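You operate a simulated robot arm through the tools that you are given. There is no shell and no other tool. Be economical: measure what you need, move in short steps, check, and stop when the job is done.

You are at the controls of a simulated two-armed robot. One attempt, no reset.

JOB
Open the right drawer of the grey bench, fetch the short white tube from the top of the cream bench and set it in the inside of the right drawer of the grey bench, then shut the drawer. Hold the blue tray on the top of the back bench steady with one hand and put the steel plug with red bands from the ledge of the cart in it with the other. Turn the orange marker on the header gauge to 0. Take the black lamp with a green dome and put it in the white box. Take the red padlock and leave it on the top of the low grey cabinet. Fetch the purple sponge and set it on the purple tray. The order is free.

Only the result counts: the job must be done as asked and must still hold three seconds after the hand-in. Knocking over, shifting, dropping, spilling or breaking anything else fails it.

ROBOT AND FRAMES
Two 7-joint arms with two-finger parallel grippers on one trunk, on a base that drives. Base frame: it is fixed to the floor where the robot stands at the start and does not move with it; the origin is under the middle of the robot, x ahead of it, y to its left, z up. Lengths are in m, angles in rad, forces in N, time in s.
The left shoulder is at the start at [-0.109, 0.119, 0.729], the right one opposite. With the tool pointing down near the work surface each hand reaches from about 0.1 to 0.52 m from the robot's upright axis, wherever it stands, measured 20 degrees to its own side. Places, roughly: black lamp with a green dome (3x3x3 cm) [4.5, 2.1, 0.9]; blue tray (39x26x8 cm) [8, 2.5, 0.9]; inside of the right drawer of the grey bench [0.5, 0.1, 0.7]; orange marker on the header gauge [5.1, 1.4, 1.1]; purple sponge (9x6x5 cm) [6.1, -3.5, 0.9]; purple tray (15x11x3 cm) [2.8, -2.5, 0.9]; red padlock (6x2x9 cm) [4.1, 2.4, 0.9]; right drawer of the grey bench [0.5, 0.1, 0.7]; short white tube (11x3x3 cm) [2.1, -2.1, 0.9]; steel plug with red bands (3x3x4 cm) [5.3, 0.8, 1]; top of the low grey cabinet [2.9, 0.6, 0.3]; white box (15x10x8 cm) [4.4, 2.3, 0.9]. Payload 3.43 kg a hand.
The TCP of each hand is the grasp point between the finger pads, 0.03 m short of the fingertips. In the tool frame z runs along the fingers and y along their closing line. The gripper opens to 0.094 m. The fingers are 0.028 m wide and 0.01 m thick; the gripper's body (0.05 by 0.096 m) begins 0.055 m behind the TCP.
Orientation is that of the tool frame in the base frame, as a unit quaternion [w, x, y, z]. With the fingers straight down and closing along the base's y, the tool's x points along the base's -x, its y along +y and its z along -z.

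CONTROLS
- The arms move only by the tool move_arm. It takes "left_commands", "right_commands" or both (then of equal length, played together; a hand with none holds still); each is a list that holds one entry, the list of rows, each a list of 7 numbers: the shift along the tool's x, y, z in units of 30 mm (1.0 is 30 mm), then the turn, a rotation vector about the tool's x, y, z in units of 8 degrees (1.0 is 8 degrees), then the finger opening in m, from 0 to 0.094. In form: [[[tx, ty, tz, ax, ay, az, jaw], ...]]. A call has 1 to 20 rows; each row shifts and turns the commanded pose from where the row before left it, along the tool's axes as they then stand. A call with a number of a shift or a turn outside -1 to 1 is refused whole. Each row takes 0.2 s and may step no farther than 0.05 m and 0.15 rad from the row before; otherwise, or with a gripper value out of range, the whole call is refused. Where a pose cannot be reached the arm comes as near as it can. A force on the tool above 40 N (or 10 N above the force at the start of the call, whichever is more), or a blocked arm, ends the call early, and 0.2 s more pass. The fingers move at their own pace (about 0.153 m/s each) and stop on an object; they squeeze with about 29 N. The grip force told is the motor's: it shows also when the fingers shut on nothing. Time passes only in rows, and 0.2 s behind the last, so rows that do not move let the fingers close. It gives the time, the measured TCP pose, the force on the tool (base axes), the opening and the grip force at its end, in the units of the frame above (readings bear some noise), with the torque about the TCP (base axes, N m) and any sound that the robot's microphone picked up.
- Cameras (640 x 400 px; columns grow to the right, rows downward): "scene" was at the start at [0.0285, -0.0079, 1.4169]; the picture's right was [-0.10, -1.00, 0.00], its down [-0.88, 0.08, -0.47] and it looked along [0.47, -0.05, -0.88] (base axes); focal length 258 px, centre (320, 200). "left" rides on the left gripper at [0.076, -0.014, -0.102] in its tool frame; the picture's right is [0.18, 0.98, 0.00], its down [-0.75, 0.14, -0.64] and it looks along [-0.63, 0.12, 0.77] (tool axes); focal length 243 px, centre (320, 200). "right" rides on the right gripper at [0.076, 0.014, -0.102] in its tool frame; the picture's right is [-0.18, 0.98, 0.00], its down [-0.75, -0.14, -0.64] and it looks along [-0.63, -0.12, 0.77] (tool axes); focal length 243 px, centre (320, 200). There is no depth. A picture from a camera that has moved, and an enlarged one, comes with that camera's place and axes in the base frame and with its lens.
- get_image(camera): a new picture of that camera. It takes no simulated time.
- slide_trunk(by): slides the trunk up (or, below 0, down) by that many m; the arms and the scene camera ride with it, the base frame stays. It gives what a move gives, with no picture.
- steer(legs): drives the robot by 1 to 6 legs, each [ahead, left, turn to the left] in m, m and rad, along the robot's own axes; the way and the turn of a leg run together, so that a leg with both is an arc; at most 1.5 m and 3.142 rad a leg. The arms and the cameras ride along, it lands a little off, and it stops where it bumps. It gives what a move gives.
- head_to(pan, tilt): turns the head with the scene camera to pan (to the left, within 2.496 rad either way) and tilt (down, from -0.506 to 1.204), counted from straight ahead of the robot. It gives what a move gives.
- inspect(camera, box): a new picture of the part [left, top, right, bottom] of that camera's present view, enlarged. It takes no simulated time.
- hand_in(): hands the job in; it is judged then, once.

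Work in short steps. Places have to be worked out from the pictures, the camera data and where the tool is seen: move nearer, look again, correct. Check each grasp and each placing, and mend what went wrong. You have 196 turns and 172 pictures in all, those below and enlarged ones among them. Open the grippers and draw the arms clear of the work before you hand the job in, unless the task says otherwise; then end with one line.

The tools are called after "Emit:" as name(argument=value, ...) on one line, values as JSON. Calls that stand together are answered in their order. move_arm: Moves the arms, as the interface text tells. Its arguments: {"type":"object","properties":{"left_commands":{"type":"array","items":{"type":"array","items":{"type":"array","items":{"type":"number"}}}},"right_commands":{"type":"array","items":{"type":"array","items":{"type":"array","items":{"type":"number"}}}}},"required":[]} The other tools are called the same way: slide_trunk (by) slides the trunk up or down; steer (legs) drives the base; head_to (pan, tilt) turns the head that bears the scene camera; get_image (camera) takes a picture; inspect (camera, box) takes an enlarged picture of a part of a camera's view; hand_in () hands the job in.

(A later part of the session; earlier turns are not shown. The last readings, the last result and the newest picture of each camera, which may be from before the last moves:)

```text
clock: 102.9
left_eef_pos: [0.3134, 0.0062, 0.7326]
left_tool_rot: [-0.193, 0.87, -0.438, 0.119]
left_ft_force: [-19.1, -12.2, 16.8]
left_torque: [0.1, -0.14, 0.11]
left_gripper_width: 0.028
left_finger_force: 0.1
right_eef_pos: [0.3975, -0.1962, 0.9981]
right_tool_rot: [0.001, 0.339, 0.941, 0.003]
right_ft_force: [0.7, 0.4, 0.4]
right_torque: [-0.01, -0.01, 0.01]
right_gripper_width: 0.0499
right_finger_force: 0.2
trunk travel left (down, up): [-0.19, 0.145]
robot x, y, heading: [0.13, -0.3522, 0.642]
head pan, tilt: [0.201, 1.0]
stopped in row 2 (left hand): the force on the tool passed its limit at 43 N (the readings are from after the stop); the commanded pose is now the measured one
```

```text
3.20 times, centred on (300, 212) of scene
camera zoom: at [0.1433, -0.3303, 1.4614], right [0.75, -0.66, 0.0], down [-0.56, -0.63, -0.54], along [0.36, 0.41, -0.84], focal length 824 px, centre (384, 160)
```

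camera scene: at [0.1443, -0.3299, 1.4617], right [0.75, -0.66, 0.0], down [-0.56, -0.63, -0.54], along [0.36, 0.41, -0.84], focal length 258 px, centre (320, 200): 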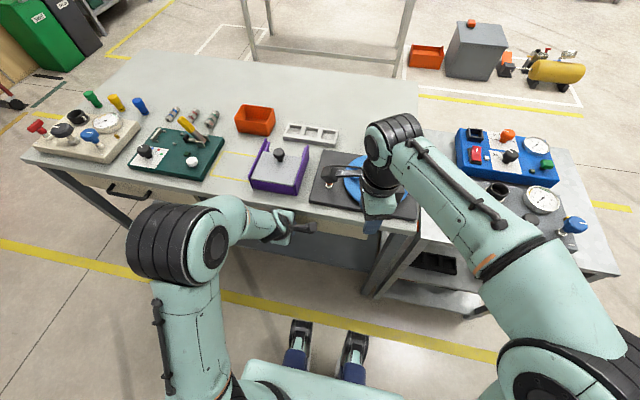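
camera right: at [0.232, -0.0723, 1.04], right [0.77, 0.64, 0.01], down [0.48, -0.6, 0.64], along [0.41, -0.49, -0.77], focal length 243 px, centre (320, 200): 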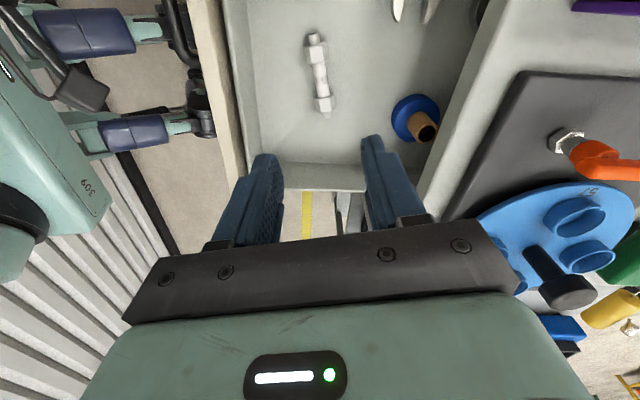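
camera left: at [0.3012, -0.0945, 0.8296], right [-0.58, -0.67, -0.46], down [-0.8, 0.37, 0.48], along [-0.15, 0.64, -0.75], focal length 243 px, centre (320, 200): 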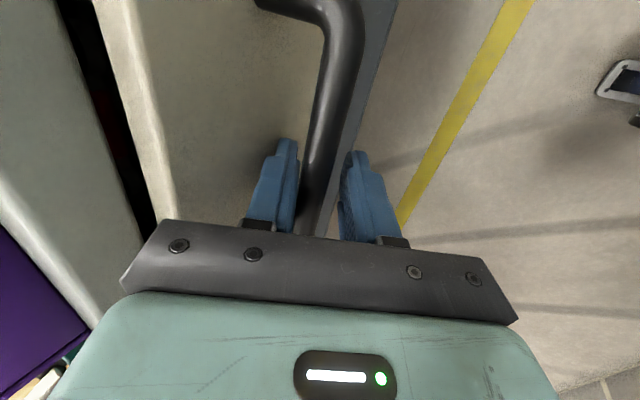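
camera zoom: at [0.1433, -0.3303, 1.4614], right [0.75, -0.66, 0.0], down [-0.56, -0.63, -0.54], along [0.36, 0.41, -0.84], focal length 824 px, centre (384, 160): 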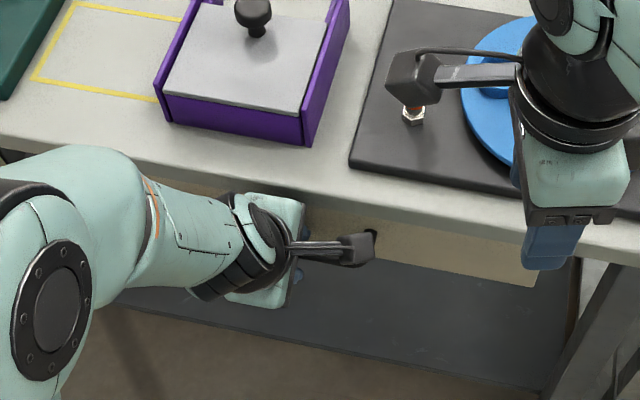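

The inner finger presses on the drawer face as it opens; I back off a few mm, then retreat along the finger axis.

Emit:
move_arm(left_commands=[[[0, 0.13, -0.1, 0, 0, 0, 0.03], [0, 0.05, -0.5, 0, 0, 0, 0.034], [0, 0, -0.7, 0, 0, 0, 0.034], [0, 0, -0.8, 0, 0, 0, 0.034], [0, 0, -0.9, 0, 0, 0, 0.034]]])

Emit:
get_image(camera="left")

```text
clock: 104.1
left_eef_pos: [0.2783, -0.0172, 0.8104]
left_tool_rot: [-0.194, 0.87, -0.437, 0.119]
left_ft_force: [-0.6, -0.7, -0.3]
left_torque: [0.02, -0.04, 0.04]
left_gripper_width: 0.0338
left_finger_force: 0.1
right_eef_pos: [0.3989, -0.1951, 0.998]
right_tool_rot: [0.0, 0.341, 0.94, 0.003]
right_ft_force: [-0.2, -0.5, -0.1]
right_torque: [0.01, 0.02, -0.02]
right_gripper_width: 0.0502
right_finger_force: 0.1
trunk travel left (down, up): [-0.19, 0.145]
robot x, y, heading: [0.134, -0.3519, 0.645]
head pan, tilt: [0.201, 1.0]
```

```text
113 pictures are left
camera left: at [0.2956, -0.0937, 0.9114], right [-0.59, -0.68, -0.43], down [-0.79, 0.38, 0.48], along [-0.17, 0.62, -0.76], focal length 243 px, centre (320, 200)
```

left: 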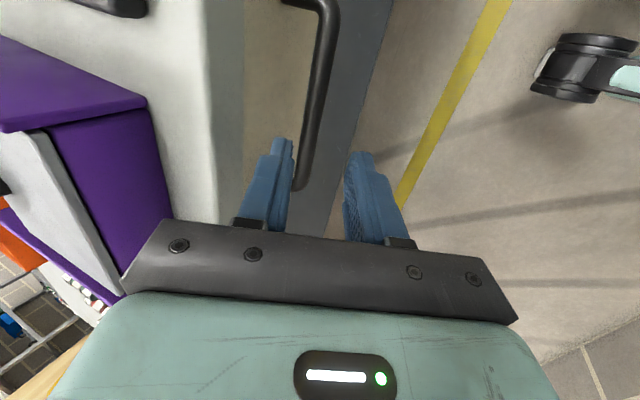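

Drawer shut. I straighten the left hand and raise it, then back off, strafe right and drive forward through the lane between the benches.

Emit:
move_arm(left_commands=[[[0, 0, -1, 0, 0, 0, 0.06], [0, 0, -1, 0, 0, 0, 0.06], [0, 0, -1, 0, 0, 0, 0.06], [0, 0, 0, -0.8, 0, 0.6, 0.06], [0, 0, 0, -0.8, 0, 0.6, 0.06], [0, 0, 0, -0.8, 0, 0.6, 0.06], [0, 0, 0, -0.6, 0, 0.6, 0.06], [0, 0, 0, 0, 0, 1, 0.06], [0, 0, 0, 0, 0, 1, 0.06], [0, 0, 0, 0, 0, 1, 0.06], [0, 0, 0, 0, 0, 1, 0.06]]])

Emit:
steer(legs=[[-0.35, 0, 0], [0, -1.4, 0]])

Emit:
head_to(pan=0.0, tilt=0.35)

Emit:
get_image(camera="scene")

```text
clock: 106.5
left_eef_pos: [0.2453, -0.0356, 0.8911]
left_tool_rot: [0.024, -0.611, 0.791, 0.013]
left_ft_force: [-0.3, -0.7, -0.3]
left_torque: [0.0, -0.01, 0.0]
left_gripper_width: 0.0601
left_finger_force: 0.1
right_eef_pos: [0.399, -0.194, 0.9968]
right_tool_rot: [0.0, 0.342, 0.94, 0.004]
right_ft_force: [0.1, 0.5, -0.1]
right_torque: [0.01, -0.01, -0.03]
right_gripper_width: 0.0499
right_finger_force: 0.0
trunk travel left (down, up): [-0.19, 0.145]
robot x, y, heading: [0.1309, -0.3518, 0.641]
head pan, tilt: [0.201, 1.0]
```

```text
clock: 108.8
left_eef_pos: [-0.028, -0.2449, 0.8895]
left_tool_rot: [0.022, -0.608, 0.793, 0.013]
left_ft_force: [-0.4, 0.8, 0.6]
left_torque: [-0.01, -0.01, 0.0]
left_gripper_width: 0.0599
left_finger_force: 0.0
right_eef_pos: [0.1261, -0.4044, 0.9968]
right_tool_rot: [0.001, 0.345, 0.939, 0.003]
right_ft_force: [0.2, 0.1, 1.5]
right_torque: [-0.04, -0.03, 0.02]
right_gripper_width: 0.0501
right_finger_force: 0.1
trunk travel left (down, up): [-0.19, 0.145]
robot x, y, heading: [-0.1426, -0.5615, 0.633]
head pan, tilt: [0.201, 1.0]
stopped in leg 1: the robot was blocked; the commanded pose is now the measured one
```

```text
clock: 109.9
left_eef_pos: [-0.0288, -0.2435, 0.89]
left_tool_rot: [0.022, -0.608, 0.793, 0.014]
left_ft_force: [0.4, 0.0, 0.5]
left_torque: [-0.01, 0.02, -0.01]
left_gripper_width: 0.06
left_finger_force: 0.0
right_eef_pos: [0.1257, -0.4053, 0.9974]
right_tool_rot: [0.0, 0.345, 0.938, 0.002]
right_ft_force: [-0.6, 0.1, -1.6]
right_torque: [-0.02, 0.0, 0.03]
right_gripper_width: 0.05
right_finger_force: 0.0
trunk travel left (down, up): [-0.19, 0.145]
robot x, y, heading: [-0.1456, -0.5615, 0.635]
head pan, tilt: [0.0, 0.351]
```

```text
112 pictures are left
camera scene: at [-0.1002, -0.5304, 1.5158], right [0.59, -0.81, 0.0], down [-0.28, -0.21, -0.94], along [0.76, 0.56, -0.35], focal length 258 px, centre (320, 200)
```

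scene: 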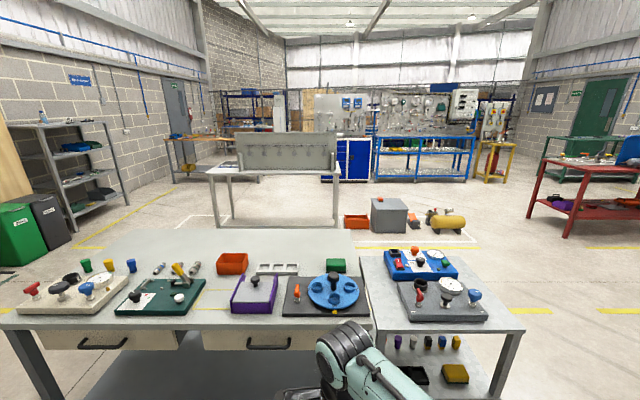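

Drawer looks flush. The wall is right behind; I move on: slightly forward, strafe right, then forward through the lane.

Emit:
steer(legs=[[0.06, 0, 0], [0, -1.3, 0], [1.3, 0, 0], [0.65, 0, 0], [0, -1.0, 0]])

Emit:
get_image(camera="scene")

```text
clock: 140.0
left_eef_pos: [2.9431, -0.9382, 0.8905]
left_tool_rot: [0.024, -0.604, 0.797, 0.014]
left_ft_force: [-1.0, -0.1, -0.5]
left_torque: [0.01, 0.0, 0.01]
left_gripper_width: 0.0601
left_finger_force: 0.1
right_eef_pos: [3.0942, -1.1003, 0.9978]
right_tool_rot: [0.001, 0.349, 0.937, 0.003]
right_ft_force: [-0.1, -0.2, -0.1]
right_torque: [0.0, 0.01, 0.04]
right_gripper_width: 0.05
right_finger_force: 0.1
trunk travel left (down, up): [-0.19, 0.145]
robot x, y, heading: [2.8282, -1.2532, 0.628]
head pan, tilt: [0.0, 0.351]
```

```text
111 pictures are left
camera scene: at [2.8662, -1.2252, 1.516], right [0.59, -0.81, 0.0], down [-0.28, -0.2, -0.94], along [0.76, 0.55, -0.34], focal length 258 px, centre (320, 200)
```

scene: 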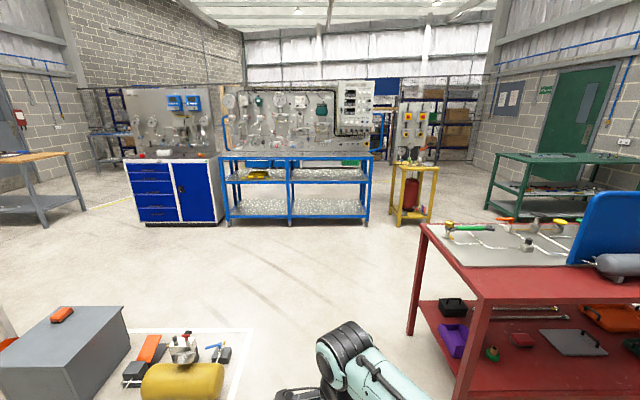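

Emit:
inspect(camera="scene", box=[110, 80, 240, 170])

Emit:
inspect(camera="scene", box=[210, 70, 450, 230])

```text
4.44 times, centred on (175, 125) of scene
camera zoom: at [2.8662, -1.2252, 1.516], right [0.59, -0.81, 0.0], down [-0.28, -0.2, -0.94], along [0.76, 0.55, -0.34], focal length 1145 px, centre (964, 533)
```

zoom: 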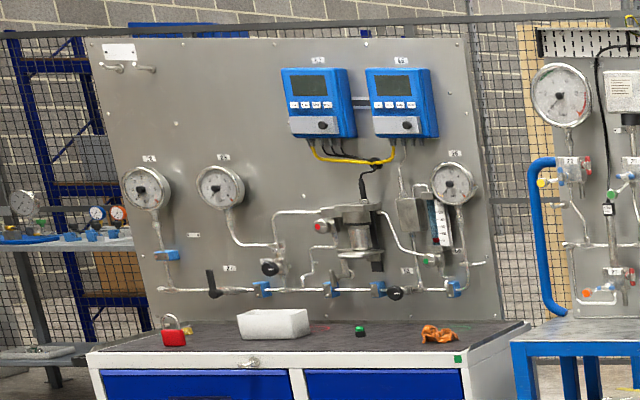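

```text
2.50 times, centred on (330, 150) of scene
camera zoom: at [2.8662, -1.2252, 1.516], right [0.59, -0.81, 0.0], down [-0.28, -0.2, -0.94], along [0.76, 0.55, -0.34], focal length 644 px, centre (295, 325)
```

zoom: 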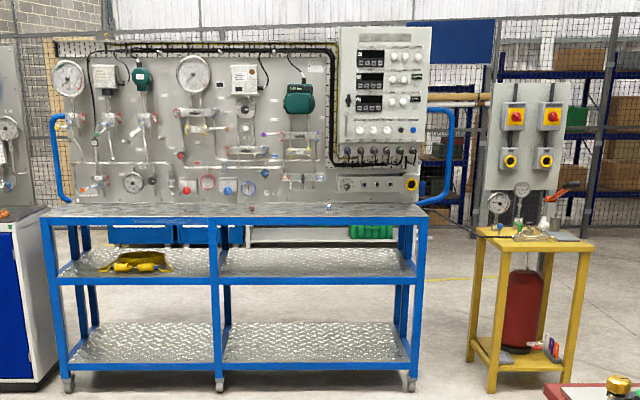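

The blue cabinet holds the red padlock, white box and the lamp. I drive through the gap past the compressor and up in front of the blue cabinet.

Emit:
steer(legs=[[0.6, -0.17, 0], [0.95, 0, 0], [0.75, 0.9, 0.0155], [0.1, 1.05, 0]])

Emit:
head_to(pan=0.0, tilt=0.6)

Emit:
get_image(camera="scene")

```text
clock: 165.1
left_eef_pos: [3.8229, 1.9009, 0.891]
left_tool_rot: [0.022, -0.615, 0.788, 0.013]
left_ft_force: [-0.2, 0.2, -0.1]
left_torque: [-0.01, 0.04, -0.01]
left_gripper_width: 0.0595
left_finger_force: 0.2
right_eef_pos: [3.979, 1.7453, 0.9971]
right_tool_rot: [0.001, 0.337, 0.942, 0.003]
right_ft_force: [0.4, -0.2, -0.6]
right_torque: [0.0, -0.02, 0.0]
right_gripper_width: 0.05
right_finger_force: 0.0
trunk travel left (down, up): [-0.19, 0.145]
robot x, y, heading: [3.7119, 1.5845, 0.656]
head pan, tilt: [0.0, 0.351]
```

```text
clock: 165.9
left_eef_pos: [3.8235, 1.9022, 0.891]
left_tool_rot: [0.022, -0.616, 0.787, 0.013]
left_ft_force: [0.4, 0.1, -0.7]
left_torque: [-0.02, 0.0, 0.03]
left_gripper_width: 0.0602
left_finger_force: 0.1
right_eef_pos: [3.9785, 1.7448, 0.998]
right_tool_rot: [0.0, 0.336, 0.942, 0.004]
right_ft_force: [0.1, 0.5, -0.3]
right_torque: [-0.02, -0.02, -0.02]
right_gripper_width: 0.0499
right_finger_force: 0.1
trunk travel left (down, up): [-0.19, 0.145]
robot x, y, heading: [3.7152, 1.588, 0.655]
head pan, tilt: [0.0, 0.6]
```

```text
108 pictures are left
camera scene: at [3.7506, 1.6105, 1.4933], right [0.61, -0.79, 0.0], down [-0.45, -0.34, -0.83], along [0.66, 0.5, -0.56], focal length 258 px, centre (320, 200)
```

scene: 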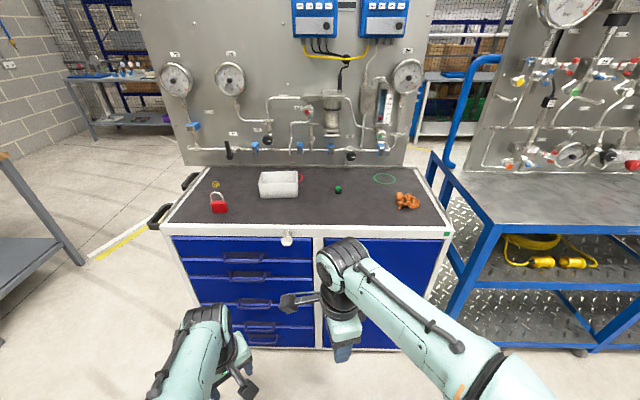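

Emit:
inspect(camera="scene", box=[190, 150, 430, 250])

```text
2.67 times, centred on (310, 200) of scene
camera zoom: at [3.7506, 1.6105, 1.4933], right [0.61, -0.79, 0.0], down [-0.45, -0.34, -0.83], along [0.66, 0.5, -0.56], focal length 687 px, centre (347, 200)
```

zoom: 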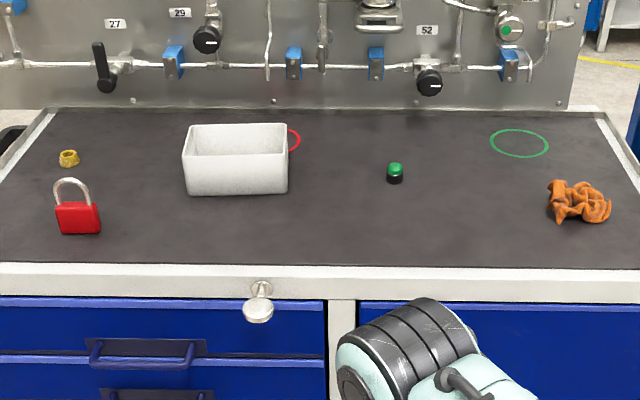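

The lamp is at about [4.52,2.10], ~0.95 m ahead. I raise the trunk for clearance, rotate the right hand back to default yaw, and drive up to the cabinet.

Emit:
slide_trunk(by=0.12)

Emit:
move_arm(right_commands=[[[0, 0, 0, 0, 0, -0.96, 0.094], [0, 0, 0, 0, 0, -0.96, 0.094], [0, 0, 0, 0, 0, -0.96, 0.094], [0, 0, 0, 0, 0, -0.96, 0.094], [0, 0, 0, 0, 0, -0.96, 0.094], [0, 0, 0, 0, 0, -0.96, 0.094], [0, 0, 0, 0, 0, -0.96, 0.094], [0, 0, 0, 0, 0, -0.96, 0.094], [0, 0, 0, 0, 0, -0.96, 0.094], [0, 0, 0, 0, 0, -0.96, 0.094]]])

Emit:
steer(legs=[[0.43, 0, -0.012]])

Emit:
head_to(pan=0.0, tilt=0.9)

Emit:
get_image(camera="scene")

Emit:
get_image(camera="right")

```text
clock: 167.4
left_eef_pos: [3.8221, 1.9003, 1.0105]
left_tool_rot: [0.023, -0.615, 0.788, 0.014]
left_ft_force: [-1.0, -0.3, 0.5]
left_torque: [-0.01, -0.01, -0.02]
left_gripper_width: 0.06
left_finger_force: 0.1
right_eef_pos: [3.9779, 1.7442, 1.1168]
right_tool_rot: [0.001, 0.337, 0.942, 0.003]
right_ft_force: [-0.7, 0.1, 0.2]
right_torque: [-0.01, -0.01, 0.01]
right_gripper_width: 0.0498
right_finger_force: 0.0
trunk travel left (down, up): [-0.31, 0.025]
robot x, y, heading: [3.7123, 1.5826, 0.652]
head pan, tilt: [0.0, 0.6]
```

```text
clock: 169.6
left_eef_pos: [3.8229, 1.902, 1.0117]
left_tool_rot: [0.023, -0.615, 0.788, 0.014]
left_ft_force: [-0.4, -0.3, -0.5]
left_torque: [-0.02, -0.01, 0.01]
left_gripper_width: 0.0598
left_finger_force: 0.0
right_eef_pos: [3.9784, 1.7452, 1.1178]
right_tool_rot: [0.003, -0.322, 0.947, 0.002]
right_ft_force: [-0.4, 0.1, -0.6]
right_torque: [0.01, -0.02, 0.0]
right_gripper_width: 0.094
right_finger_force: 0.1
trunk travel left (down, up): [-0.31, 0.025]
robot x, y, heading: [3.7103, 1.5817, 0.653]
head pan, tilt: [0.0, 0.6]
```

```text
clock: 172.3
left_eef_pos: [4.1703, 2.1617, 1.0115]
left_tool_rot: [0.023, -0.611, 0.791, 0.014]
left_ft_force: [0.0, -0.2, 0.3]
left_torque: [-0.03, 0.02, 0.0]
left_gripper_width: 0.0599
left_finger_force: 0.0
right_eef_pos: [4.3236, 2.0034, 1.1168]
right_tool_rot: [0.002, -0.316, 0.949, 0.002]
right_ft_force: [-0.6, 0.0, -0.5]
right_torque: [-0.02, 0.03, -0.02]
right_gripper_width: 0.094
right_finger_force: 0.0
trunk travel left (down, up): [-0.31, 0.025]
robot x, y, heading: [4.0552, 1.8473, 0.644]
head pan, tilt: [0.0, 0.6]
stopped in leg 1: the robot was blocked; the commanded pose is now the measured one
```

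```text
clock: 173.2
left_eef_pos: [4.1705, 2.1625, 1.01]
left_tool_rot: [0.024, -0.612, 0.791, 0.013]
left_ft_force: [-0.2, 0.4, -0.5]
left_torque: [0.02, -0.04, -0.01]
left_gripper_width: 0.0601
left_finger_force: 0.0
right_eef_pos: [4.3238, 2.003, 1.118]
right_tool_rot: [0.002, -0.316, 0.949, 0.001]
right_ft_force: [-0.4, 0.6, 0.5]
right_torque: [-0.01, 0.03, 0.02]
right_gripper_width: 0.0941
right_finger_force: 0.1
trunk travel left (down, up): [-0.31, 0.025]
robot x, y, heading: [4.058, 1.8444, 0.645]
head pan, tilt: [0.0, 0.901]
```

```text
106 pictures are left
camera scene: at [4.0821, 1.8615, 1.5925], right [0.6, -0.8, 0.0], down [-0.63, -0.47, -0.62], along [0.5, 0.37, -0.78], focal length 258 px, centre (320, 200)
```

scene: 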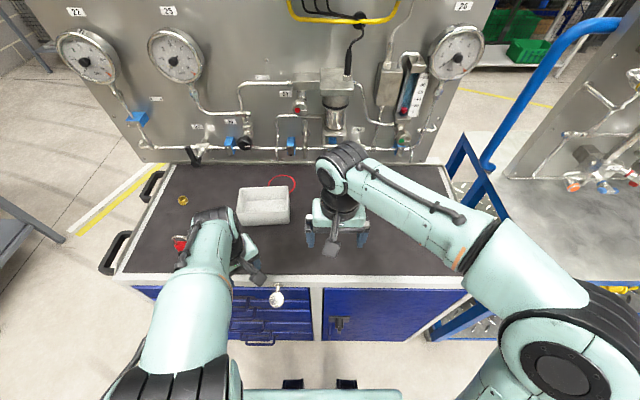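

```text
105 pictures are left
camera right: at [4.2543, 1.9688, 1.2201], right [-0.44, 0.9, 0.0], down [0.69, 0.34, 0.65], along [0.58, 0.29, -0.76], focal length 243 px, centre (320, 200)
```

right: 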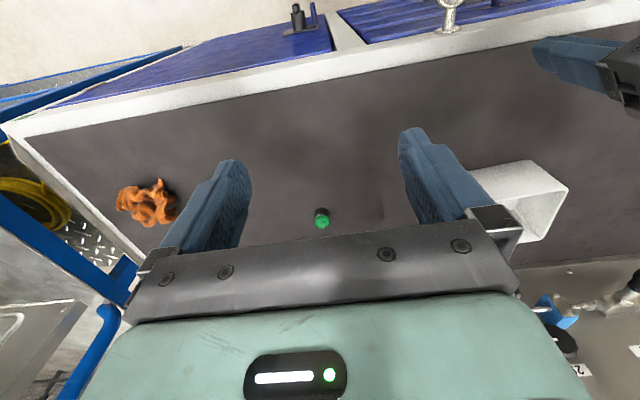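

Base is against the cabinet; lamp triangulates to about [4.545,2.117,0.895], 0.55 m ahead. I extend the right arm over it with a 16° forward tilt.

Emit:
move_arm(right_commands=[[[-0.97, -0.17, 0, 0, 0, 0, 0.094], [-0.97, -0.17, 0, 0, 0, 0, 0.094], [-0.97, -0.17, 0, 0, 0, 0, 0.094], [-0.97, -0.17, 0, 0, 0, 0, 0.094], [-0.97, -0.17, 0, 0, -1, 0, 0.094], [-0.97, -0.17, 0, 0, -1, 0, 0.094], [-0.97, -0.17, 0.3, 0, 0, 0, 0.094], [-0.9, -0.17, 0.3, 0, 0, 0, 0.094], [0, 0, 0.9, 0, 0, 0, 0.094], [0, 0, 0.9, 0, 0, 0, 0.094]]])

Emit:
get_image(camera="right")

Emit:
get_image(camera="scene")

```text
clock: 175.3
left_eef_pos: [4.1699, 2.1621, 1.0101]
left_tool_rot: [0.024, -0.613, 0.79, 0.013]
left_ft_force: [-0.4, 1.1, 0.3]
left_torque: [-0.03, -0.04, -0.04]
left_gripper_width: 0.0601
left_finger_force: 0.1
right_eef_pos: [4.5474, 2.1209, 1.072]
right_tool_rot: [0.137, -0.314, 0.938, 0.049]
right_ft_force: [0.2, -0.8, 8.6]
right_torque: [0.26, -0.14, 0.02]
right_gripper_width: 0.094
right_finger_force: 0.0
trunk travel left (down, up): [-0.31, 0.025]
robot x, y, heading: [4.0576, 1.8443, 0.64]
head pan, tilt: [0.0, 0.901]
```

```text
104 pictures are left
camera right: at [4.4571, 2.0702, 1.1489], right [-0.45, 0.89, 0.06], down [0.52, 0.21, 0.83], along [0.73, 0.4, -0.55], focal length 243 px, centre (320, 200)
```

right: 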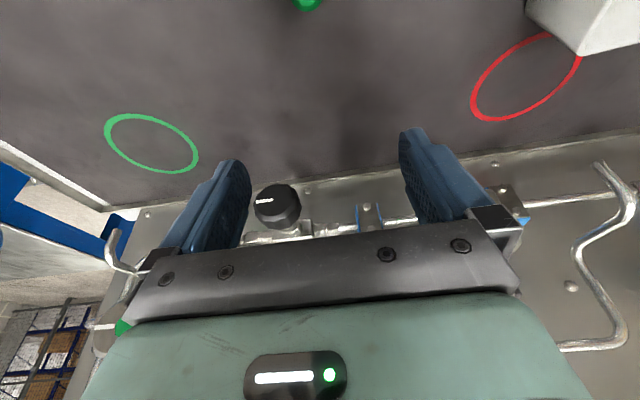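

```text
103 pictures are left
camera scene: at [4.0809, 1.8606, 1.5927], right [0.6, -0.8, 0.0], down [-0.63, -0.47, -0.62], along [0.5, 0.37, -0.78], focal length 258 px, centre (320, 200)
```

scene: 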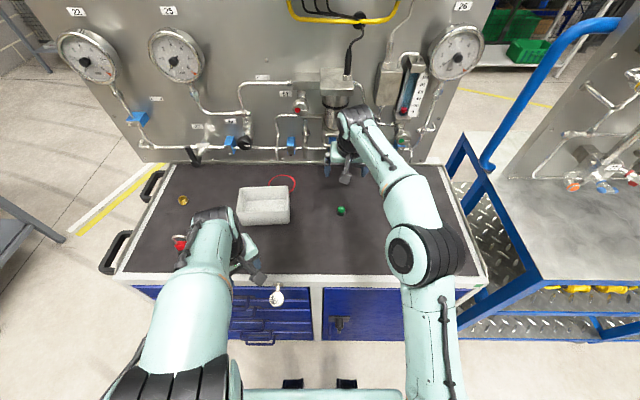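

The lamp refines to [4.527,2.106,0.903]; I overshot 3 cm and brush a pipe. I back up and descend above it to z≈0.955.

Emit:
move_arm(right_commands=[[[0.96, 0, -0.28, 0, 0, 0, 0.094], [0.28, 0, 0.95, 0, 0, 0, 0.094], [0.28, 0, 0.95, 0, 0, 0, 0.094], [0.28, 0, 0.95, 0, 0, 0, 0.094], [0.28, 0, 0.9, 0, 0, 0, 0.094], [0, 0, 0, 0, 0, 0, 0.094]]])

Emit:
get_image(camera="right")

Emit:
inspect(camera="scene", box=[280, 150, 400, 250])

```text
clock: 176.8
left_eef_pos: [4.17, 2.1606, 1.0121]
left_tool_rot: [0.024, -0.612, 0.79, 0.013]
left_ft_force: [-0.1, -0.2, 0.9]
left_torque: [0.0, 0.01, -0.01]
left_gripper_width: 0.06
left_finger_force: 0.0
right_eef_pos: [4.5237, 2.1008, 0.9526]
right_tool_rot: [0.136, -0.314, 0.939, 0.047]
right_ft_force: [-1.9, -2.7, 9.9]
right_torque: [-0.52, -0.17, -0.27]
right_gripper_width: 0.0938
right_finger_force: 0.0
trunk travel left (down, up): [-0.31, 0.025]
robot x, y, heading: [4.0557, 1.8438, 0.647]
head pan, tilt: [0.0, 0.901]
```

```text
102 pictures are left
camera right: at [4.433, 2.051, 1.0298], right [-0.45, 0.89, 0.05], down [0.52, 0.21, 0.83], along [0.73, 0.4, -0.56], focal length 243 px, centre (320, 200)
```

right: 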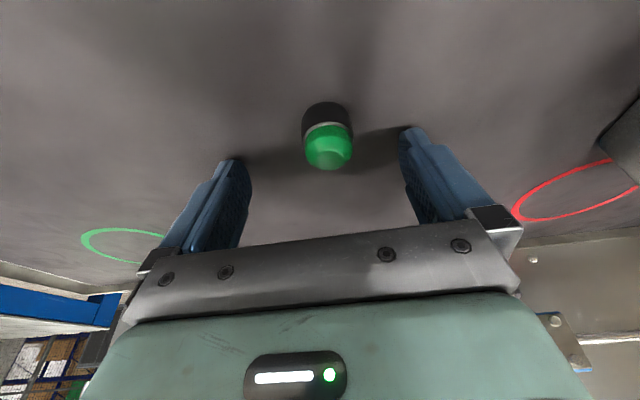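

```text
4.00 times, centred on (340, 200) of scene
camera zoom: at [4.081, 1.8607, 1.5926], right [0.6, -0.8, 0.0], down [-0.63, -0.47, -0.62], along [0.5, 0.37, -0.78], focal length 1030 px, centre (240, 200)
```

zoom: 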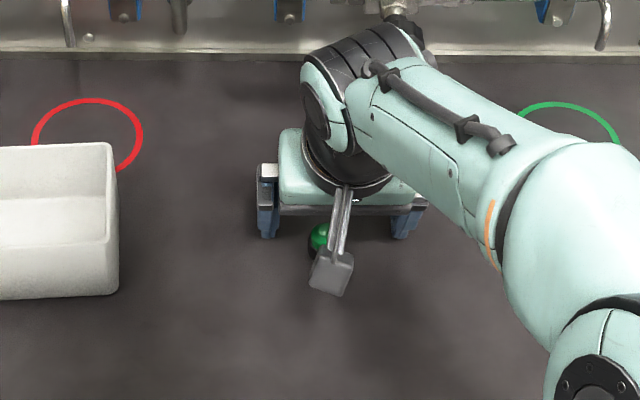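

Lamp is centred between the fingers. I descend ~33 mm and close.

Emit:
move_arm(right_commands=[[[0.15, 0.2, 0.5, 0, 0, 0, 0.094], [0.15, 0, 0.5, 0, 0, 0, 0.094], [0, 0, 0, 0, 0, 0, 0.05], [0, 0, 0, 0, 0, 0, 0.0], [0, 0, 0, 0, 0, 0, 0.0], [0, 0, 0, 0, 0, 0, 0.0]]])

Emit:
get_image(camera="right")

```text
clock: 177.1
left_eef_pos: [4.1689, 2.1607, 1.0105]
left_tool_rot: [0.025, -0.611, 0.791, 0.013]
left_ft_force: [0.8, -0.3, -0.4]
left_torque: [-0.02, -0.01, 0.01]
left_gripper_width: 0.06
left_finger_force: 0.0
right_eef_pos: [4.5233, 2.1007, 0.9527]
right_tool_rot: [0.139, -0.312, 0.939, 0.046]
right_ft_force: [-9.4, -9.1, 14.4]
right_torque: [-0.96, -0.11, -0.58]
right_gripper_width: 0.0939
right_finger_force: 0.1
trunk travel left (down, up): [-0.31, 0.025]
robot x, y, heading: [4.058, 1.8431, 0.646]
head pan, tilt: [0.0, 0.901]
stopped in row 1 (right hand): the force on the tool passed its limit at 49 N (the readings are from after the stop); the commanded pose is now the measured one
```

```text
100 pictures are left
camera right: at [4.4322, 2.0511, 1.029], right [-0.45, 0.89, 0.05], down [0.51, 0.21, 0.83], along [0.73, 0.4, -0.55], focal length 243 px, centre (320, 200)
```

right: 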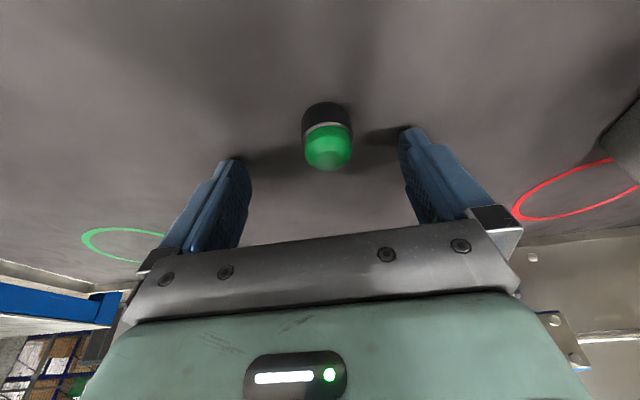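

The −b fingertip is touching the table: the cabinet top is at ~0.92, so the lamp is at about [4.50,2.094,0.935]. I lift a bit, move back 24 mm and 9 mm left, then look.

Emit:
move_arm(right_commands=[[[0, 0, -0.2, 0, 0, 0, 0.094], [0.7, 0.3, -0.1, 0, 0, 0, 0.094], [0, 0, 0, 0, 0, 0, 0.094]]])

Emit:
get_image(camera="right")

```text
clock: 177.9
left_eef_pos: [4.1699, 2.1612, 1.0111]
left_tool_rot: [0.024, -0.612, 0.79, 0.013]
left_ft_force: [-0.6, -0.2, 0.2]
left_torque: [-0.01, 0.01, -0.01]
left_gripper_width: 0.0601
left_finger_force: 0.0
right_eef_pos: [4.5013, 2.0957, 0.954]
right_tool_rot: [0.139, -0.313, 0.938, 0.046]
right_ft_force: [-1.6, -0.5, 2.5]
right_torque: [-0.1, 0.0, -0.12]
right_gripper_width: 0.0938
right_finger_force: 0.1
trunk travel left (down, up): [-0.31, 0.025]
robot x, y, heading: [4.0543, 1.8426, 0.643]
head pan, tilt: [0.0, 0.901]
```

```text
99 pictures are left
camera right: at [4.4103, 2.0451, 1.0292], right [-0.45, 0.89, 0.05], down [0.51, 0.21, 0.83], along [0.73, 0.4, -0.55], focal length 243 px, centre (320, 200)
```

right: 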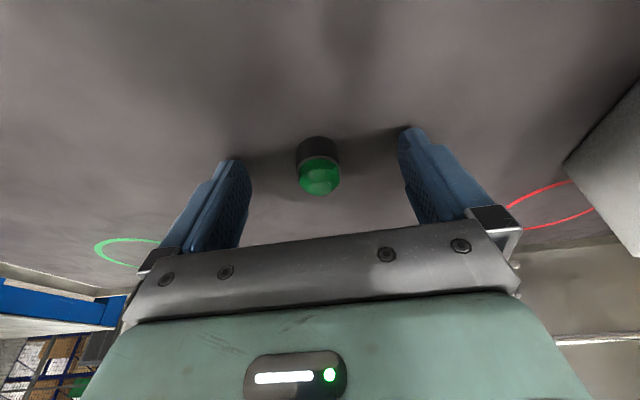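

Lamp sits between the pads. Nudge 6 mm back and close.

Emit:
move_arm(right_commands=[[[0.22, -0.05, -0.05, 0, 0, 0, 0.094], [0, 0, 0, 0, 0, 0, 0.05], [0, 0, 0, 0, 0, 0, 0.02], [0, 0, 0, 0, 0, 0, 0.0], [0, 0, 0, 0, 0, 0, 0.0]]])

Emit:
get_image(camera="right")

```text
clock: 179.1
left_eef_pos: [4.1694, 2.1615, 1.0105]
left_tool_rot: [0.023, -0.611, 0.791, 0.014]
left_ft_force: [0.6, -0.5, 0.1]
left_torque: [-0.02, -0.01, -0.01]
left_gripper_width: 0.0602
left_finger_force: 0.0
right_eef_pos: [4.498, 2.0899, 0.953]
right_tool_rot: [0.14, -0.313, 0.938, 0.046]
right_ft_force: [-0.1, -1.0, 4.4]
right_torque: [-0.1, -0.12, -0.06]
right_gripper_width: 0.0237
right_finger_force: 29.0
trunk travel left (down, up): [-0.31, 0.025]
robot x, y, heading: [4.0556, 1.8423, 0.647]
head pan, tilt: [0.0, 0.901]
```

```text
98 pictures are left
camera right: at [4.4057, 2.0404, 1.0291], right [-0.45, 0.89, 0.05], down [0.51, 0.21, 0.83], along [0.73, 0.4, -0.55], focal length 243 px, centre (320, 200)
```

right: 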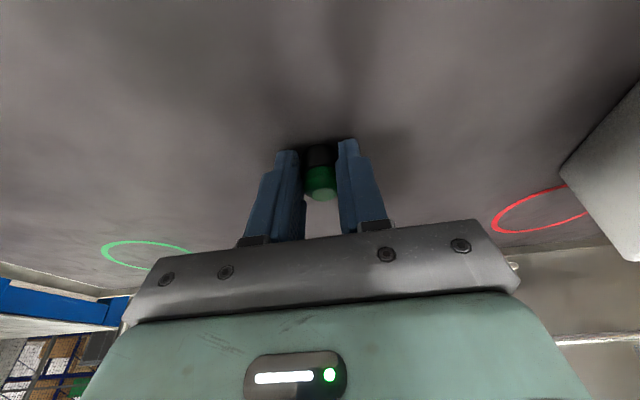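

Lamp gripped. I lift it, move the left hand out of the way, then shift the right hand 0.23 m left over the box.

Emit:
move_arm(left_commands=[[[-0.18, 0.87, 0, 0, 0, 0, 0.06], [-0.18, 0.87, 0, 0, 0, 0, 0.06], [-0.18, 0.87, 0, 0, 0, 0, 0.06], [-0.18, 0.87, 0, 0, 0, 0, 0.06], [-0.18, 0.87, 0, 0, 0, 0, 0.06]]], right_commands=[[[-0.27, 0, -0.9, 0, 0, 0, 0], [-0.27, 0, -0.9, 0, 0, 0, 0], [-0.27, 0, -0.9, 0, 0, 0, 0], [-0.27, 0, -0.9, 0, 0, 0, 0], [-0.27, 0, -0.9, 0, 0, 0, 0]]])

Emit:
move_arm(right_commands=[[[0, 0.95, 0, 0, 0, 0, 0], [0, 0.95, 0, 0, 0, 0, 0], [0, 0.95, 0, 0, 0, 0, 0], [0, 0.95, 0, 0, 0, 0, 0], [0, 0.95, 0, 0, 0, 0, 0], [0, 0.95, 0, 0, 0, 0, 0], [0, 0.95, 0, 0, 0, 0, 0], [0, 0.95, 0, 0, 0, 0, 0]]])

Emit:
get_image(camera="right")

Emit:
get_image(camera="scene")

```text
clock: 180.3
left_eef_pos: [4.0513, 2.2198, 1.0122]
left_tool_rot: [0.023, -0.612, 0.79, 0.012]
left_ft_force: [-0.6, 0.0, -0.8]
left_torque: [0.04, -0.05, -0.05]
left_gripper_width: 0.06
left_finger_force: 0.0
right_eef_pos: [4.4963, 2.0898, 1.0937]
right_tool_rot: [0.138, -0.313, 0.938, 0.046]
right_ft_force: [0.0, 1.0, 0.0]
right_torque: [-0.01, 0.03, 0.0]
right_gripper_width: 0.0243
right_finger_force: 29.2
trunk travel left (down, up): [-0.31, 0.025]
robot x, y, heading: [4.0554, 1.8452, 0.649]
head pan, tilt: [0.0, 0.901]
```

```text
clock: 182.1
left_eef_pos: [4.0485, 2.2192, 1.011]
left_tool_rot: [0.024, -0.612, 0.791, 0.014]
left_ft_force: [-0.3, 0.7, 0.4]
left_torque: [-0.01, 0.02, 0.05]
left_gripper_width: 0.0601
left_finger_force: 0.0
right_eef_pos: [4.3564, 2.2572, 1.0912]
right_tool_rot: [0.139, -0.314, 0.938, 0.046]
right_ft_force: [-0.2, 0.0, 0.5]
right_torque: [0.01, 0.03, 0.0]
right_gripper_width: 0.0249
right_finger_force: 29.1
right hand out of reach, approached as far as the arm can: row 8
trunk travel left (down, up): [-0.31, 0.025]
robot x, y, heading: [4.0535, 1.8445, 0.643]
head pan, tilt: [0.0, 0.901]
```

```text
97 pictures are left
camera right: at [4.2651, 2.2076, 1.1674], right [-0.45, 0.89, 0.05], down [0.51, 0.21, 0.83], along [0.73, 0.4, -0.55], focal length 243 px, centre (320, 200)
```

right: 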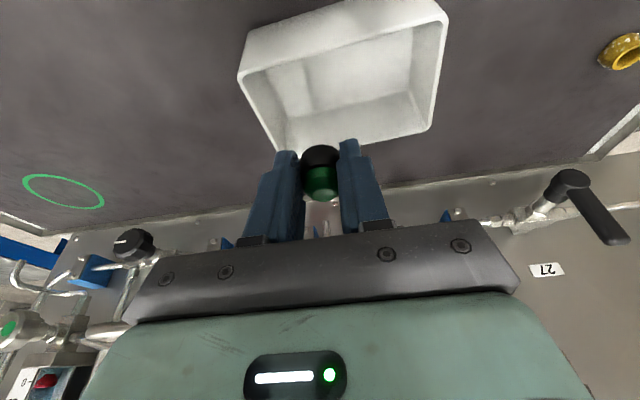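

```text
96 pictures are left
camera scene: at [4.0816, 1.8611, 1.5925], right [0.6, -0.8, 0.0], down [-0.63, -0.47, -0.62], along [0.5, 0.37, -0.78], focal length 258 px, centre (320, 200)
```

scene: 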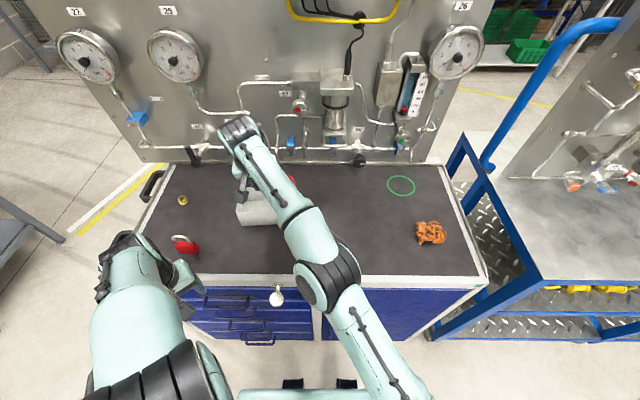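

The box centre computes to [4.355,2.283]; the lamp is within 2 cm of it, well inside the rim. I lower into the box with a small left correction and check.

Emit:
move_arm(right_commands=[[[0.22, 0.12, 0.84, 0, 0, 0, 0], [0.22, 0.12, 0.84, 0, 0, 0, 0], [0.22, 0.12, 0.84, 0, 0, 0, 0], [0.1, 0.12, 0.5, 0, 0, 0, 0], [0, 0, 0, 0, 0, 0, 0]]])

Emit:
get_image(camera="right")

```text
clock: 183.3
left_eef_pos: [4.0496, 2.22, 1.0112]
left_tool_rot: [0.024, -0.612, 0.791, 0.013]
left_ft_force: [0.2, -0.2, 0.1]
left_torque: [0.0, 0.04, -0.01]
left_gripper_width: 0.0601
left_finger_force: 0.0
right_eef_pos: [4.353, 2.2721, 0.996]
right_tool_rot: [0.139, -0.312, 0.939, 0.046]
right_ft_force: [-0.1, 0.4, 0.0]
right_torque: [-0.01, 0.0, -0.02]
right_gripper_width: 0.0248
right_finger_force: 29.3
trunk travel left (down, up): [-0.31, 0.025]
robot x, y, heading: [4.0588, 1.8452, 0.644]
head pan, tilt: [0.0, 0.901]
```

```text
95 pictures are left
camera right: at [4.2617, 2.2227, 1.073], right [-0.45, 0.89, 0.05], down [0.51, 0.21, 0.83], along [0.73, 0.4, -0.55], focal length 243 px, centre (320, 200)
```

right: 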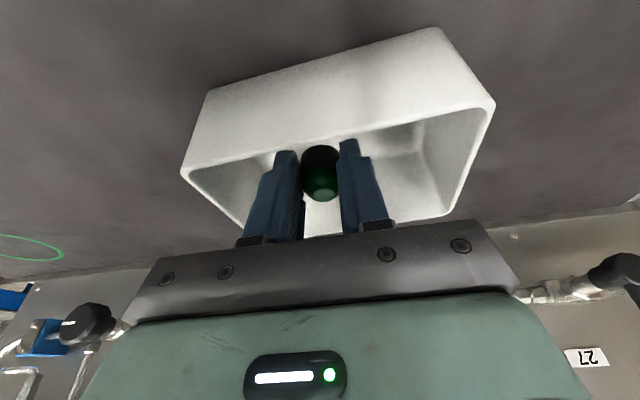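

The lamp is inside the box rim. Lower 2 cm more and release, then lift.

Emit:
move_arm(right_commands=[[[0.1, 0, 0.32, 0, 0, 0, 0], [0.1, 0, 0.32, 0, 0, 0, 0], [0, 0, 0, 0, 0, 0, 0.035], [0, 0, 0, 0, 0, 0, 0.045], [-0.24, 0, -0.84, 0, 0, 0, 0.045], [-0.24, 0, -0.84, 0, 0, 0, 0.045], [-0.24, 0, -0.84, 0, 0, 0, 0.045], [-0.24, 0, -0.84, 0, 0, 0, 0.045]]])

Emit:
get_image(camera="right")

```text
clock: 185.1
left_eef_pos: [4.0493, 2.2198, 1.0106]
left_tool_rot: [0.023, -0.612, 0.79, 0.014]
left_ft_force: [-0.4, -0.3, -0.4]
left_torque: [0.06, -0.03, 0.02]
left_gripper_width: 0.0599
left_finger_force: 0.0
right_eef_pos: [4.3482, 2.2659, 1.0801]
right_tool_rot: [0.139, -0.313, 0.938, 0.046]
right_ft_force: [0.3, 0.7, 0.7]
right_torque: [0.0, -0.01, -0.02]
right_gripper_width: 0.0449
right_finger_force: 0.0
right hand out of reach, approached as far as the arm can: row 8
trunk travel left (down, up): [-0.31, 0.025]
robot x, y, heading: [4.0545, 1.8452, 0.645]
head pan, tilt: [0.0, 0.901]
```

```text
94 pictures are left
camera right: at [4.2577, 2.2163, 1.1554], right [-0.45, 0.89, 0.05], down [0.51, 0.21, 0.83], along [0.73, 0.4, -0.55], focal length 243 px, centre (320, 200)
```

right: 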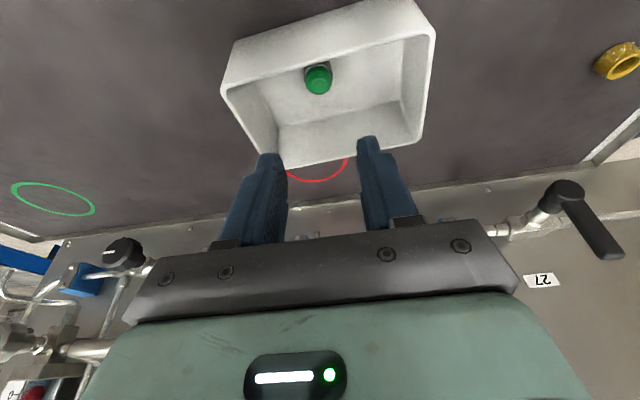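

The lamp stands in the box. Now the padlock (~[4.137,2.368]) for the left hand: retract the right arm, raise the left and turn it so its fingers close along the bench depth, then strafe left.

Emit:
move_arm(left_commands=[[[0, 0, -0.9, 0, 0, 0, 0.07], [0, 0, -0.9, 0, 0, 0, 0.07], [0, 0, -0.9, 0, 0, 0, 0.07], [0, 0, 0, 0, 0, -0.9, 0.07], [0, 0, 0, 0, 0, -0.9, 0.07], [0, 0, 0, 0, 0, -0.9, 0.07], [0, 0, 0, 0, 0, -0.9, 0.07], [0, 0, 0, 0, 0, -0.9, 0.07], [0, 0, 0, 0, 0, -0.9, 0.07], [0, 0, 0, 0, 0, -0.9, 0.07]]], right_commands=[[[0, 0, -0.5, 0, 0, 0, 0.045], [0.9, -0.3, -0.27, 0, 0, 0, 0.045], [0.9, -0.3, -0.27, 0, 0, 0, 0.045], [0.9, -0.3, -0.27, 0, 0, 0, 0.045], [0.9, -0.3, -0.27, 0, 0, 0, 0.045], [0.9, -0.3, -0.27, 0, 0, 0, 0.045], [0.9, -0.3, -0.27, 0, 0, 0, 0.045], [0, 0, 0, 0, 1, 0, 0.045], [0, 0, 0, 0, 1, 0, 0.045], [0, 0, 0, 0, 0, 0, 0.045]]])

Emit:
steer(legs=[[-0.05, 0, 0], [0, 0.2, 0]])

Emit:
get_image(camera="left")

Emit:
get_image(camera="scene")

```text
clock: 187.3
left_eef_pos: [4.0498, 2.2166, 1.0921]
left_tool_rot: [-0.027, 0.891, -0.454, -0.002]
left_ft_force: [-0.5, 0.6, 0.6]
left_torque: [0.01, 0.02, 0.01]
left_gripper_width: 0.0702
left_finger_force: 0.2
right_eef_pos: [4.2435, 2.1174, 1.0933]
right_tool_rot: [0.006, -0.317, 0.949, 0.002]
right_ft_force: [-0.2, 0.0, -0.6]
right_torque: [-0.03, 0.03, 0.01]
right_gripper_width: 0.045
right_finger_force: 0.1
trunk travel left (down, up): [-0.31, 0.025]
robot x, y, heading: [4.0568, 1.8451, 0.644]
head pan, tilt: [0.0, 0.901]
```

```text
clock: 190.2
left_eef_pos: [3.8877, 2.3455, 1.0933]
left_tool_rot: [-0.026, 0.89, -0.455, -0.002]
left_ft_force: [-0.1, -0.4, 0.2]
left_torque: [0.02, 0.01, 0.03]
left_gripper_width: 0.07
left_finger_force: 0.1
right_eef_pos: [4.0821, 2.2464, 1.0926]
right_tool_rot: [0.006, -0.316, 0.949, 0.002]
right_ft_force: [-0.8, 0.2, -0.4]
right_torque: [0.01, 0.0, 0.0]
right_gripper_width: 0.045
right_finger_force: 0.0
trunk travel left (down, up): [-0.31, 0.025]
robot x, y, heading: [3.8981, 1.9743, 0.646]
head pan, tilt: [0.0, 0.901]
```

```text
93 pictures are left
camera left: at [3.9438, 2.2873, 1.1929], right [-0.69, -0.72, -0.05], down [-0.57, 0.5, 0.66], along [-0.45, 0.48, -0.75], focal length 243 px, centre (320, 200)
```

left: 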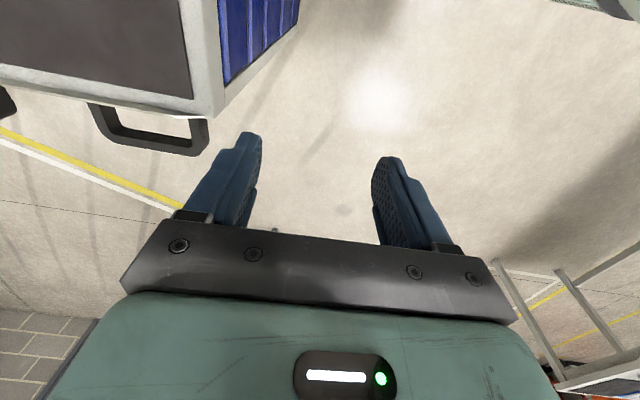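

```text
92 pictures are left
camera scene: at [3.922, 1.9899, 1.5925], right [0.6, -0.8, 0.0], down [-0.63, -0.47, -0.62], along [0.5, 0.37, -0.78], focal length 258 px, centre (320, 200)
```

scene: 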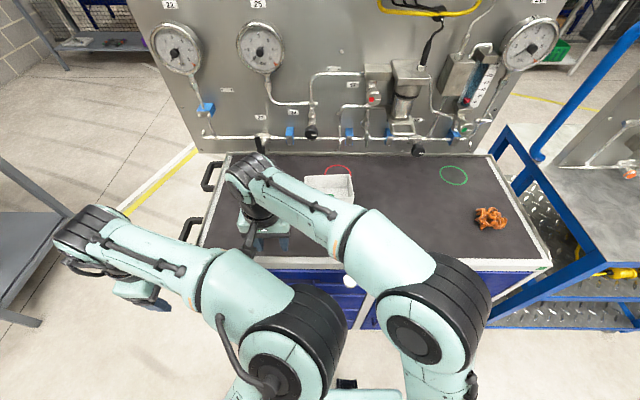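

The right hand is in the way; I shift it 24 cm right while bringing the left hand over the padlock.

Emit:
move_arm(left_commands=[[[0, 0, 0, 0, 0, 0, 0.07], [0, 0, 0, 0, 0, 0, 0.07], [0, 0, 0, 0, 0, 0, 0.07], [0.54, -0.86, 0, 0, 0, 0, 0.07], [0.54, -0.86, 0, 0, 0, 0, 0.07], [0.54, -0.86, 0, 0, 0, 0, 0.07], [0.54, -0.86, 0, 0, 0, 0, 0.07], [0.54, -0.86, 0, 0, 0, 0, 0.07], [0.54, -0.86, 0, 0, 0, 0, 0.07], [0.54, -0.86, 0, 0, 0, 0, 0.07], [0.54, -0.86, 0, 0, 0, 0, 0.07]]], right_commands=[[[0.2, -1, 0, 0, 0, 0, 0.045], [0.2, -1, 0, 0, 0, 0, 0.045], [0.2, -1, 0, 0, 0, 0, 0.045], [0, -1, 0, 0, 0, 0, 0.045], [0, -1, 0, 0, 0, 0, 0.045], [0, -1, 0, 0, 0, 0, 0.045], [0, -1, 0, 0, 0, 0, 0.045], [0, -1, 0, 0, 0, 0, 0.045], [0, 0, 0, 0, 0, 0, 0.045], [0, 0, 0, 0, 0, 0, 0.045], [0, 0, 0, 0, 0, 0, 0.045]]])

Emit:
get_image(camera="left")

Emit:
get_image(camera="scene")

```text
clock: 192.6
left_eef_pos: [4.133, 2.3608, 1.1]
left_tool_rot: [-0.028, 0.891, -0.454, -0.002]
left_ft_force: [0.1, -0.5, -1.5]
left_torque: [0.02, 0.02, -0.04]
left_gripper_width: 0.0699
left_finger_force: 0.1
right_eef_pos: [4.2131, 2.0425, 1.0932]
right_tool_rot: [0.007, -0.316, 0.949, 0.002]
right_ft_force: [0.5, 0.6, 1.3]
right_torque: [0.03, -0.01, 0.0]
right_gripper_width: 0.0453
right_finger_force: 0.0
trunk travel left (down, up): [-0.31, 0.025]
robot x, y, heading: [3.8979, 1.9714, 0.646]
head pan, tilt: [0.0, 0.901]
```

```text
91 pictures are left
camera left: at [4.1877, 2.3024, 1.2004], right [-0.69, -0.72, -0.05], down [-0.57, 0.49, 0.66], along [-0.45, 0.48, -0.75], focal length 243 px, centre (320, 200)
```

left: 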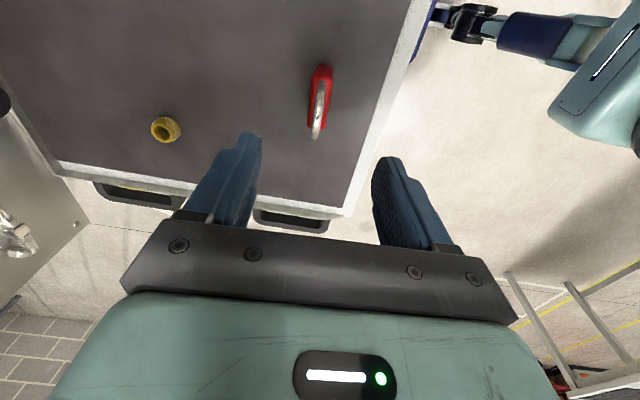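

```text
90 pictures are left
camera scene: at [3.9227, 1.9903, 1.5925], right [0.6, -0.8, 0.0], down [-0.63, -0.47, -0.62], along [0.5, 0.37, -0.78], focal length 258 px, centre (320, 200)
```

scene: 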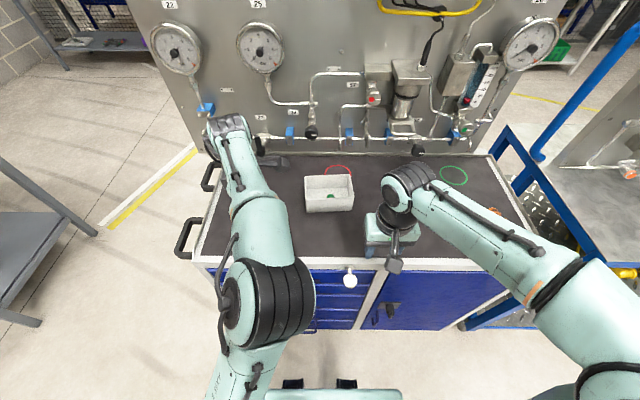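

Padlock upright at ≈[4.137,2.368]; small correction, then descend to z≈0.99 straddling it and check.

Emit:
move_arm(left_commands=[[[-0.12, -0.28, 0.4, 0, 0, 0, 0.07], [0, 0, 0.8, 0, 0, 0, 0.07], [0, 0, 0.8, 0, 0, 0, 0.07], [0, 0, 0.8, 0, 0, 0, 0.07], [0, 0, 0.8, 0, 0, 0, 0.07], [0, 0, 0, 0, 0, 0, 0.07]]])

Emit:
get_image(camera="left")

```text
clock: 194.0
left_eef_pos: [4.1401, 2.3726, 0.9907]
left_tool_rot: [-0.026, 0.89, -0.455, -0.003]
left_ft_force: [0.1, -0.2, 0.5]
left_torque: [-0.02, -0.01, 0.01]
left_gripper_width: 0.0703
left_finger_force: 0.1
right_eef_pos: [4.2123, 2.0415, 1.0923]
right_tool_rot: [0.007, -0.317, 0.948, 0.002]
right_ft_force: [-0.4, 0.2, -1.0]
right_torque: [0.0, 0.0, -0.01]
right_gripper_width: 0.0453
right_finger_force: 0.0
trunk travel left (down, up): [-0.31, 0.025]
robot x, y, heading: [3.8961, 1.9773, 0.642]
head pan, tilt: [0.0, 0.901]
```

```text
89 pictures are left
camera left: at [4.1952, 2.3158, 1.0915], right [-0.69, -0.72, -0.05], down [-0.57, 0.5, 0.66], along [-0.45, 0.48, -0.75], focal length 243 px, centre (320, 200)
```

left: 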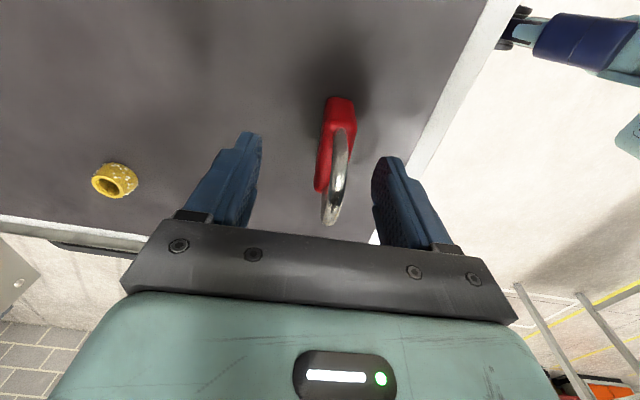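

Shift 8 mm toward it, descend to 0.966 and close.

Emit:
move_arm(left_commands=[[[0.1, 0.25, 0.4, 0, 0, 0, 0.07], [0, 0, 0.4, 0, 0, 0, 0.07], [0, 0, 0, 0, 0, 0, 0.04], [0, 0, 0, 0, 0, 0, 0.0], [0, 0, 0, 0, 0, 0, 0.0], [0, 0, 0, 0, 0, 0, 0.0]]])

Emit:
get_image(camera="left")

```text
clock: 195.4
left_eef_pos: [4.1361, 2.3679, 0.9671]
left_tool_rot: [-0.027, 0.89, -0.456, -0.002]
left_ft_force: [1.4, 0.2, 0.0]
left_torque: [-0.03, -0.08, 0.0]
left_gripper_width: 0.0237
left_finger_force: 29.2
right_eef_pos: [4.2119, 2.042, 1.0935]
right_tool_rot: [0.006, -0.317, 0.949, 0.002]
right_ft_force: [0.3, 0.4, 0.1]
right_torque: [0.02, 0.0, 0.02]
right_gripper_width: 0.0449
right_finger_force: 0.2
trunk travel left (down, up): [-0.31, 0.025]
robot x, y, heading: [3.8973, 1.9744, 0.644]
head pan, tilt: [0.0, 0.901]
```

```text
88 pictures are left
camera left: at [4.1905, 2.3097, 1.0675], right [-0.69, -0.72, -0.05], down [-0.57, 0.5, 0.66], along [-0.45, 0.48, -0.75], focal length 243 px, centre (320, 200)
```

left: 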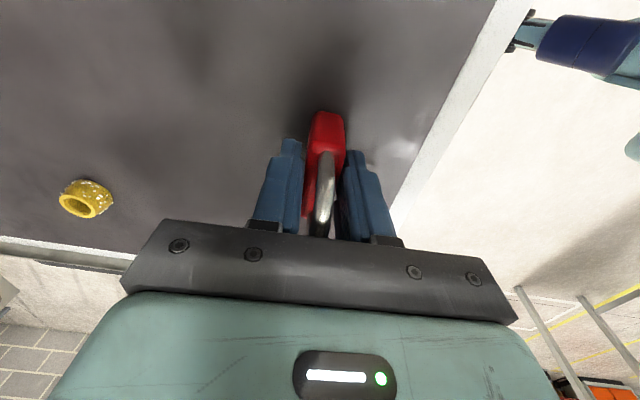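

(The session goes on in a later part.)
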